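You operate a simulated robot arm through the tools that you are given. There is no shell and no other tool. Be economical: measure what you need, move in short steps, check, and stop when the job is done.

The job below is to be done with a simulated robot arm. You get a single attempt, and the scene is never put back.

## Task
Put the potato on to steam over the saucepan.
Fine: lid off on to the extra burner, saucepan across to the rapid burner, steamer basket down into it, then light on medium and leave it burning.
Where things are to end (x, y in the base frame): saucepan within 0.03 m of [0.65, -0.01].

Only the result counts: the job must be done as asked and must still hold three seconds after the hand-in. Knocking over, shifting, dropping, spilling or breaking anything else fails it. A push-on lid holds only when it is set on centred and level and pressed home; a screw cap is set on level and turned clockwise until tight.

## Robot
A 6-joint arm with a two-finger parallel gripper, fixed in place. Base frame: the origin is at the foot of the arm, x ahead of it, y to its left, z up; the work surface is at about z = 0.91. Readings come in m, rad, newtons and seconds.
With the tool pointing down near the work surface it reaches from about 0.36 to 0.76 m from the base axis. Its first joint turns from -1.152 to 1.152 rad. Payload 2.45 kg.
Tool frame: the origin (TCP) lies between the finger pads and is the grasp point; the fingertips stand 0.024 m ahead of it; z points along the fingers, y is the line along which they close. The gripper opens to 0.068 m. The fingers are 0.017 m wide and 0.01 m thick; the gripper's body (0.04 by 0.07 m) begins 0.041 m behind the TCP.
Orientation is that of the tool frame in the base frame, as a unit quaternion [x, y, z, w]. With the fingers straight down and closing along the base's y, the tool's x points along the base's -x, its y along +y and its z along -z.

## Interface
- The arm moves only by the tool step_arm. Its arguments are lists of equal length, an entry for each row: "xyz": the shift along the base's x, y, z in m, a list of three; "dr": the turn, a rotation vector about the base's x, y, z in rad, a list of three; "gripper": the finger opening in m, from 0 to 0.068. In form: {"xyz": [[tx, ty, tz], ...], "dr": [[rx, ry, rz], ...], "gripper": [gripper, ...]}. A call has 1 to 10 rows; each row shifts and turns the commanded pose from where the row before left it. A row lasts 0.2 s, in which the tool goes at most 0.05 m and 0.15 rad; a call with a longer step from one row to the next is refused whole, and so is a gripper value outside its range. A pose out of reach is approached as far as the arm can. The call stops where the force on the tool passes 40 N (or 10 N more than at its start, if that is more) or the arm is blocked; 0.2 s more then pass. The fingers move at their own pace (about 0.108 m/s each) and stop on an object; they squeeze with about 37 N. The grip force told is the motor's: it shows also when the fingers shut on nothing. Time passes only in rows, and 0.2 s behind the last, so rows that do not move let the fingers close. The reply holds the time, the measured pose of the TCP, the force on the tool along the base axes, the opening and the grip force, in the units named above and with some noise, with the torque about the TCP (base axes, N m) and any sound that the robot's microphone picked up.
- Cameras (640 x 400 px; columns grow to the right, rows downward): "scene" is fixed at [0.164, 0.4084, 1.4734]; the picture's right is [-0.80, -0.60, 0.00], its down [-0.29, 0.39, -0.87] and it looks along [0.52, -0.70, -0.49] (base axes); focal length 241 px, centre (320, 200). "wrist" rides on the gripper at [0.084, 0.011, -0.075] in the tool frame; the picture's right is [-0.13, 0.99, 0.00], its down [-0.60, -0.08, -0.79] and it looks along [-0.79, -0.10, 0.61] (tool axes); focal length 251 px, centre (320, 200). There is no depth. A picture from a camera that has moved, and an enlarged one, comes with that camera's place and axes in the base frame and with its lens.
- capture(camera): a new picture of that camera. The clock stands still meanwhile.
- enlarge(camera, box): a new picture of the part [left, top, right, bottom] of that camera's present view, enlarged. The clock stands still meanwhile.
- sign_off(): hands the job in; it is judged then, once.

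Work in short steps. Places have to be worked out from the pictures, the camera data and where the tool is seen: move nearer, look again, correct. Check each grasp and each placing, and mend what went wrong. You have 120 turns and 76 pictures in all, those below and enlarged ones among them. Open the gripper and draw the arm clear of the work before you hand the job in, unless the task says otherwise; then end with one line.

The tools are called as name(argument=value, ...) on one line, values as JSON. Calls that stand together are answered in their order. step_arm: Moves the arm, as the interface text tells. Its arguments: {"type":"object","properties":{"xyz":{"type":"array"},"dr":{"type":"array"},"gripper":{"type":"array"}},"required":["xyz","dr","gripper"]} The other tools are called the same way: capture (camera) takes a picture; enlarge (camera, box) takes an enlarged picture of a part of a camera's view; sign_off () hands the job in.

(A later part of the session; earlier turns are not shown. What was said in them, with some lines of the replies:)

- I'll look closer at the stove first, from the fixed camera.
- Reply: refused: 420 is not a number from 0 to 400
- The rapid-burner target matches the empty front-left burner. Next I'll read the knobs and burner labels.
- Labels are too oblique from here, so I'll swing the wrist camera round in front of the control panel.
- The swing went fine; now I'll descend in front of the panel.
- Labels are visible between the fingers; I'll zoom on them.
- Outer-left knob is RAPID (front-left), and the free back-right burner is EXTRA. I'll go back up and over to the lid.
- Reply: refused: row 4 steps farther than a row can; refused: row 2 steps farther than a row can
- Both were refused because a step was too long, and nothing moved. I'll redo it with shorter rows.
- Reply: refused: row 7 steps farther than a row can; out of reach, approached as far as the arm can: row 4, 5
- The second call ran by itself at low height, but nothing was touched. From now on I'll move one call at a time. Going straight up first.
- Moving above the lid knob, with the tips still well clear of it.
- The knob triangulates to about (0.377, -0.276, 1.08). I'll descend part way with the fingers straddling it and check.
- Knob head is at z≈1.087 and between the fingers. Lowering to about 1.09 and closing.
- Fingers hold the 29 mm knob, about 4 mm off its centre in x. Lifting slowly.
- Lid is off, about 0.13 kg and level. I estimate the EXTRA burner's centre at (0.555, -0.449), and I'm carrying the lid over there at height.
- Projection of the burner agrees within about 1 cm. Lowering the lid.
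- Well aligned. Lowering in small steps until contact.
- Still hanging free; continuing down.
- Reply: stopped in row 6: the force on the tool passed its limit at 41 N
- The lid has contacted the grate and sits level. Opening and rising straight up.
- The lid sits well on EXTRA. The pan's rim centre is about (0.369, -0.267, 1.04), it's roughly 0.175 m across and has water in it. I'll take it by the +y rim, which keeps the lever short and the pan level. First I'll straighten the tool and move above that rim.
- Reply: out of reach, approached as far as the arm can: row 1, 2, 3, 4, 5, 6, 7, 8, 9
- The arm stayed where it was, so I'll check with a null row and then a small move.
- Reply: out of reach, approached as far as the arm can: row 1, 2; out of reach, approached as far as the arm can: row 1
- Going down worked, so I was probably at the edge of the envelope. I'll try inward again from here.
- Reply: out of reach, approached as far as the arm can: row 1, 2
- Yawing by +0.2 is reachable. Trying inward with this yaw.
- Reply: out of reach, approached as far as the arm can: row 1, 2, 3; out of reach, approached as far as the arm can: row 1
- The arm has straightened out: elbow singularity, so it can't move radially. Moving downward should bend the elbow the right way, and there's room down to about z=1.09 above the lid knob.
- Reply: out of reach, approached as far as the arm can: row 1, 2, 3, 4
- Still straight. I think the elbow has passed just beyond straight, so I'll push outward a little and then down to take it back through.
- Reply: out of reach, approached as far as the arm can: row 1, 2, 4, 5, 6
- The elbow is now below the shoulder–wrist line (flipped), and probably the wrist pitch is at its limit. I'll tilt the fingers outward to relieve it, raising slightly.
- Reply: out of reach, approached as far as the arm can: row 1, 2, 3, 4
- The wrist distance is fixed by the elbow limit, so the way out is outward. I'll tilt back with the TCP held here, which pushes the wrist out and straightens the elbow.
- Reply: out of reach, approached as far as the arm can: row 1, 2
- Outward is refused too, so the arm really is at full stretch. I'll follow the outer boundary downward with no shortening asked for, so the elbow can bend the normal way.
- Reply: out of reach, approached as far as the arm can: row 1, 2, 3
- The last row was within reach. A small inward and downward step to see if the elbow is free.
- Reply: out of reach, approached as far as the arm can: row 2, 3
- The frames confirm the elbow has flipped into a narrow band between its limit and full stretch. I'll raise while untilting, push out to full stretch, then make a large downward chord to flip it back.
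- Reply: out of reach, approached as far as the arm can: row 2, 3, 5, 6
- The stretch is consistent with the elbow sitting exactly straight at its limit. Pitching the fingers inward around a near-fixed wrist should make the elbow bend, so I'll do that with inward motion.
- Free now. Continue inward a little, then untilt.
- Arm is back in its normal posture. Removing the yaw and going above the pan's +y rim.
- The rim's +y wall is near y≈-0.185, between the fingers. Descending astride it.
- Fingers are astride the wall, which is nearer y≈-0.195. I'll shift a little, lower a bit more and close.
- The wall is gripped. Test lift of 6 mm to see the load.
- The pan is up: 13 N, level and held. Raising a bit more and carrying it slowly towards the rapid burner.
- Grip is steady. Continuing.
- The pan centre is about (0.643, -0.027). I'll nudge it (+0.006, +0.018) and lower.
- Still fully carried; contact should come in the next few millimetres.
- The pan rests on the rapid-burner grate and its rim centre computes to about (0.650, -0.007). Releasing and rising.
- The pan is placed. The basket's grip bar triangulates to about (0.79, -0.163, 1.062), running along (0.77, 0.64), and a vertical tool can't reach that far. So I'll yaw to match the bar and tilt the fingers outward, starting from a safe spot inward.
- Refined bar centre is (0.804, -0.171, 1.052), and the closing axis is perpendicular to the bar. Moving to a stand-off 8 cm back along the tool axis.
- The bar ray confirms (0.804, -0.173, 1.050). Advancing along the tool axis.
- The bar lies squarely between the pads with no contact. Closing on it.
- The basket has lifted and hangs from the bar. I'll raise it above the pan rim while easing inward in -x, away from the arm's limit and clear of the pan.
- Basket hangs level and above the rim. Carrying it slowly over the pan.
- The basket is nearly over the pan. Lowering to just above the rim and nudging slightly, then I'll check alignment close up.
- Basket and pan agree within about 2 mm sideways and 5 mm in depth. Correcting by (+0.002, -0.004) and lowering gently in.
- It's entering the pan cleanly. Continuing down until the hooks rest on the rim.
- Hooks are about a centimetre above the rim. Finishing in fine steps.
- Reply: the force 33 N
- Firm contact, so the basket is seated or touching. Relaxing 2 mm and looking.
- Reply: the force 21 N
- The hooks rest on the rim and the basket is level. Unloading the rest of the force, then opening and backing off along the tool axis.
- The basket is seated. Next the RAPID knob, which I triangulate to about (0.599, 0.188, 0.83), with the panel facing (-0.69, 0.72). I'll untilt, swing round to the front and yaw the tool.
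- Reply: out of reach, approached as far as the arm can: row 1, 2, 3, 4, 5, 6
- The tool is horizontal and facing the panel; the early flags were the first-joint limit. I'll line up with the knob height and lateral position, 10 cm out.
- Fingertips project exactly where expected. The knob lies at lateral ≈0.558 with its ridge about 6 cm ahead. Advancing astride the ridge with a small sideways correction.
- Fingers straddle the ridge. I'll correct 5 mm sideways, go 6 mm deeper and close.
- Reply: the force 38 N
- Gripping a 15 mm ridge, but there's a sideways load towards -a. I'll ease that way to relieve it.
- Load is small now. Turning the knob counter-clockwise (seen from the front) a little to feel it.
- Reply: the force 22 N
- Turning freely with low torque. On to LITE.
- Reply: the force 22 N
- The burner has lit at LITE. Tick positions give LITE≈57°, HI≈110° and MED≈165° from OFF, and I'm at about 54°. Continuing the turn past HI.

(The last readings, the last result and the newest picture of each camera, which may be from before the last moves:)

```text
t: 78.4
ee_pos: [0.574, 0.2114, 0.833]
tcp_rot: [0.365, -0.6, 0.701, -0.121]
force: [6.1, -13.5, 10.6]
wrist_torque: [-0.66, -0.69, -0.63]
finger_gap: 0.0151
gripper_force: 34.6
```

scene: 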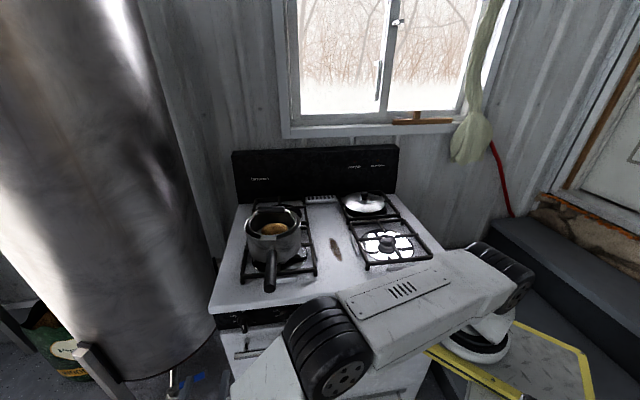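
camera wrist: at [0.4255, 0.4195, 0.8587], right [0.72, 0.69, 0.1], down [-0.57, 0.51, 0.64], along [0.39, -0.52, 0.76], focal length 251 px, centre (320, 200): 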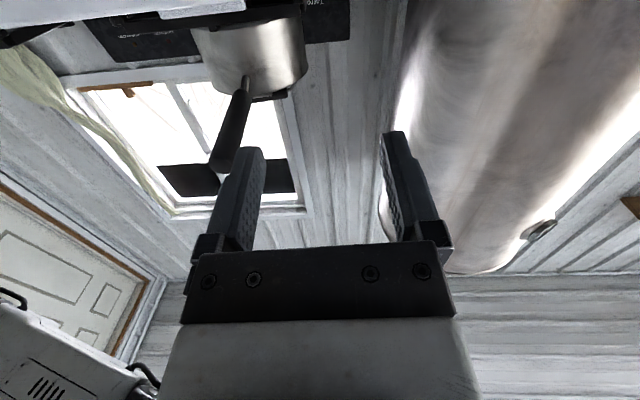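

Tool rotation is 109.5°, near HI. Continuing to about 165°.

step_arm(xyz=[[0, 0, 0], [0, 0, 0], [0, 0, 0], [0, 0, 0], [0, 0, 0], [0, 0, 0], [0, 0, 0], [0, 0, 0]], dr=[[-0.095, 0.099, 0], [-0.095, 0.099, 0], [-0.095, 0.099, 0], [-0.095, 0.099, 0], [-0.095, 0.099, 0], [-0.095, 0.099, 0], [-0.095, 0.099, 0], [0, 0, 0]], gripper=[0.0, 0.0, 0.0, 0.0, 0.0, 0.0, 0.0, 0])

capture(camera="wrist")

```text
t: 80.2
ee_pos: [0.5739, 0.2112, 0.8342]
tcp_rot: [0.595, -0.349, 0.693, 0.208]
force: [12.5, -0.7, 20.3]
wrist_torque: [-0.81, -0.83, 0.52]
finger_gap: 0.0152
gripper_force: 34.3
```

```text
10 pictures are left
camera wrist: at [0.4988, 0.2483, 0.9097], right [-0.67, -0.65, -0.36], down [-0.36, 0.71, -0.61], along [0.65, -0.28, -0.71], focal length 251 px, centre (320, 200)
```

wrist: 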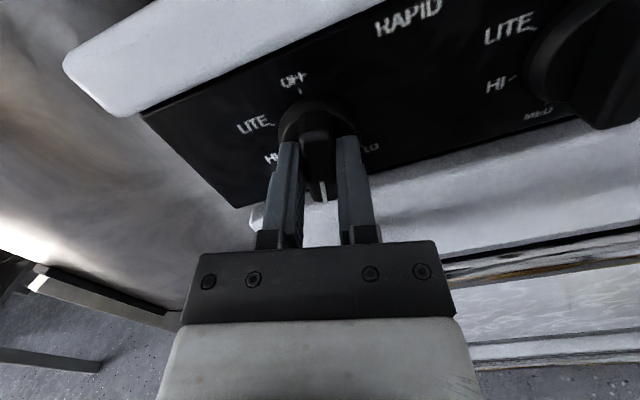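

Good view now. Zooming on the knobs to check where MED is against the pointer.

enlarge(camera="wrist", box=[460, 0, 640, 140])

enlarge(camera="wrist", box=[230, 60, 400, 210])

```text
2.86 times, centred on (550, 70) of wrist
camera zoom: at [0.4988, 0.2483, 0.9097], right [-0.67, -0.65, -0.36], down [-0.36, 0.71, -0.61], along [0.65, -0.28, -0.71], focal length 718 px, centre (-337, 571)
```

zoom: 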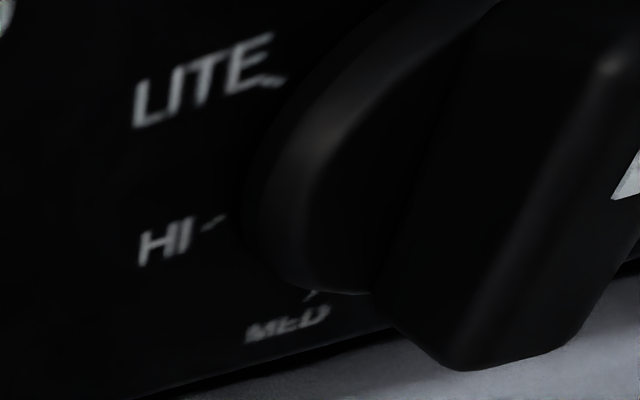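

```text
2.67 times, centred on (315, 135) of wrist
camera zoom: at [0.4988, 0.2483, 0.9097], right [-0.67, -0.65, -0.36], down [-0.36, 0.71, -0.61], along [0.65, -0.28, -0.71], focal length 670 px, centre (333, 373)
```

zoom: 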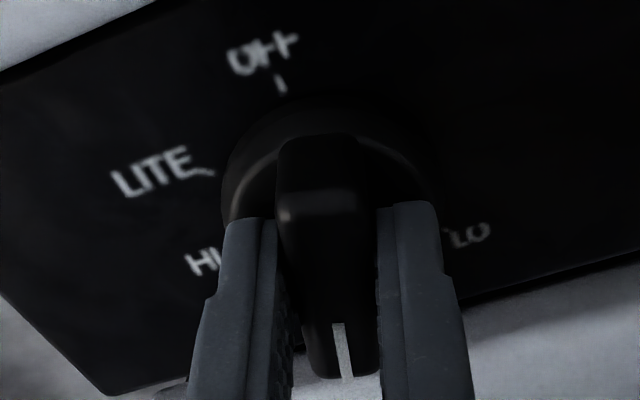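

Ray-plane fits give OFF 0°, LITE 52°, HI ~100°, MED ~165° and LO ~230°. The knob is at about 165°, so it's on MED. Releasing and backing straight out.

step_arm(xyz=[[0, 0, 0], [0, 0, 0], [-0.007, 0.0072, 0], [-0.0138, 0.0144, 0], [-0.02, 0.021, 0], [-0.024, 0.025, 0]], dr=[[0, 0, 0], [0, 0, 0], [0, 0, 0], [0, 0, 0], [0, 0, 0], [0, 0, 0]], gripper=[0.03, 0.05, 0.05, 0.05, 0.05, 0.05])

enlarge(camera="wrist", box=[200, 0, 440, 150])

```text
t: 81.6
ee_pos: [0.509, 0.277, 0.8336]
tcp_rot: [0.596, -0.35, 0.692, 0.209]
force: [-0.1, 0.0, -0.3]
wrist_torque: [-0.01, 0.01, 0.02]
finger_gap: 0.0499
gripper_force: 0.1
```

```text
2.67 times, centred on (320, 75) of wrist
camera zoom: at [0.4344, 0.3148, 0.9092], right [-0.67, -0.65, -0.36], down [-0.36, 0.71, -0.6], along [0.65, -0.28, -0.71], focal length 670 px, centre (320, 533)
```

zoom: 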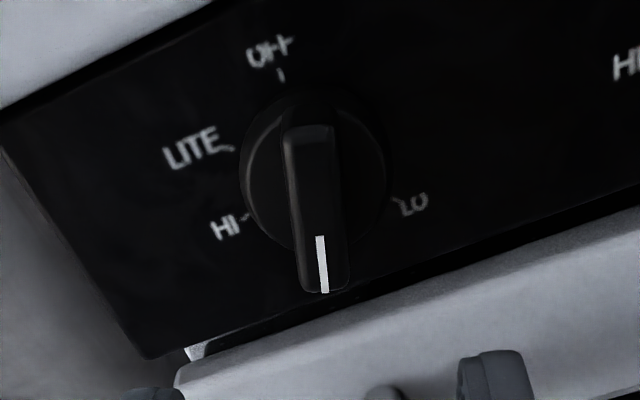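

The pointer sits midway between HI and LO, on MED. Backing off further and rising clear, then I'll check everything.

step_arm(xyz=[[-0.015, 0.015, 0], [-0.015, 0.015, 0], [0, 0, 0.04], [0, 0, 0.045], [0, 0, 0.045], [0, 0, 0.045], [0, 0, 0.045]], dr=[[0, 0, 0], [0, 0, 0], [0, 0, 0], [0, 0, 0], [0, 0, 0], [0, 0, 0], [0, 0, 0]], gripper=[0.05, 0.05, 0.05, 0.05, 0.05, 0.05, 0.068])

capture(camera="scene")

```text
t: 83.2
ee_pos: [0.4771, 0.3085, 1.0517]
tcp_rot: [0.596, -0.349, 0.692, 0.209]
force: [0.1, 0.0, 0.4]
wrist_torque: [0.01, 0.0, 0.0]
finger_gap: 0.068
gripper_force: 0.1
```

```text
6 pictures are left
```

scene: 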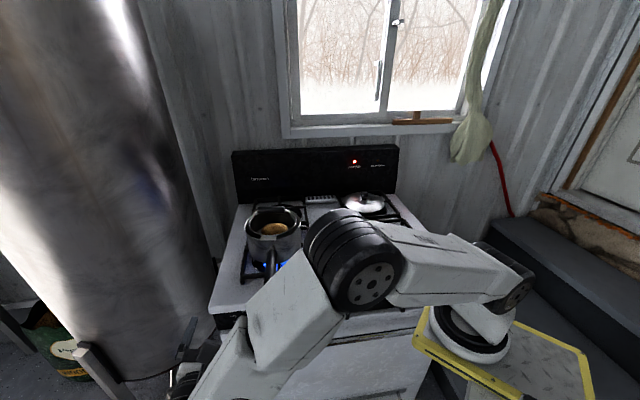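

The flame is on and HOT TOP is lit. I'll raise the arm further away and do a last check.

step_arm(xyz=[[-0.01, 0.01, 0.04], [-0.01, 0.01, 0.04], [-0.01, 0.01, 0.04]], dr=[[0, 0, 0], [0, 0, 0], [0, 0, 0]], gripper=[0.068, 0.068, 0.068])

enlarge(camera="scene", box=[210, 180, 410, 320])

capture(camera="wrist")

```text
t: 84.0
ee_pos: [0.4597, 0.3329, 1.1724]
tcp_rot: [0.596, -0.349, 0.692, 0.209]
force: [0.4, -0.2, 0.3]
wrist_torque: [0.01, 0.03, 0.01]
finger_gap: 0.0677
gripper_force: 0.1
out of reach, approached as far as the arm can: row 3
```

```text
2.86 times, centred on (310, 250) of scene
camera zoom: at [0.1639, 0.4084, 1.4734], right [-0.8, -0.6, 0.0], down [-0.29, 0.39, -0.87], along [0.52, -0.7, -0.49], focal length 689 px, centre (349, 57)
```

zoom: 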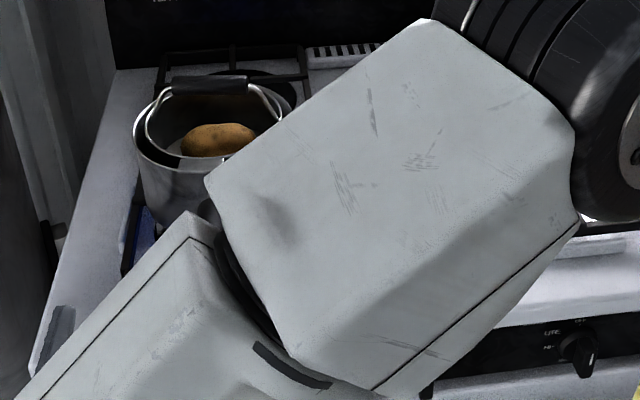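

```text
4 pictures are left
camera wrist: at [0.3853, 0.3705, 1.2482], right [-0.67, -0.65, -0.36], down [-0.36, 0.71, -0.6], along [0.65, -0.28, -0.71], focal length 251 px, centre (320, 200)
```

wrist: 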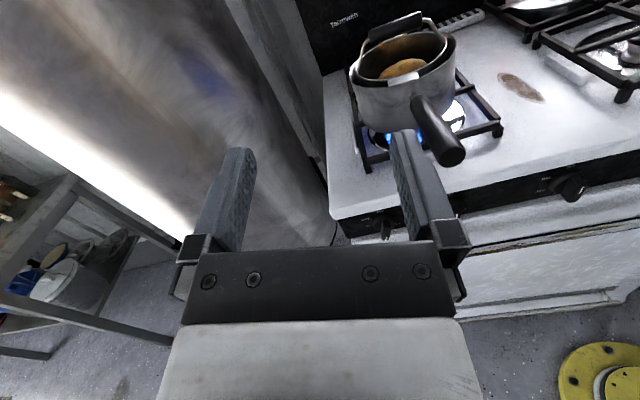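

The last views show the basket seated in the saucepan on the rapid burner, a blue flame under it, and the lid on EXTRA. The gripper is open and clear, so I'm handing in.

sign_off()

```text
The job is handed in.
```

The potato is on to steam: lid on the extra burner, saucepan at about (0.65, -0.01) on the rapid burner with the steamer basket hooked on its rim, burner lit with its knob turned to MED, and the arm drawn clear.
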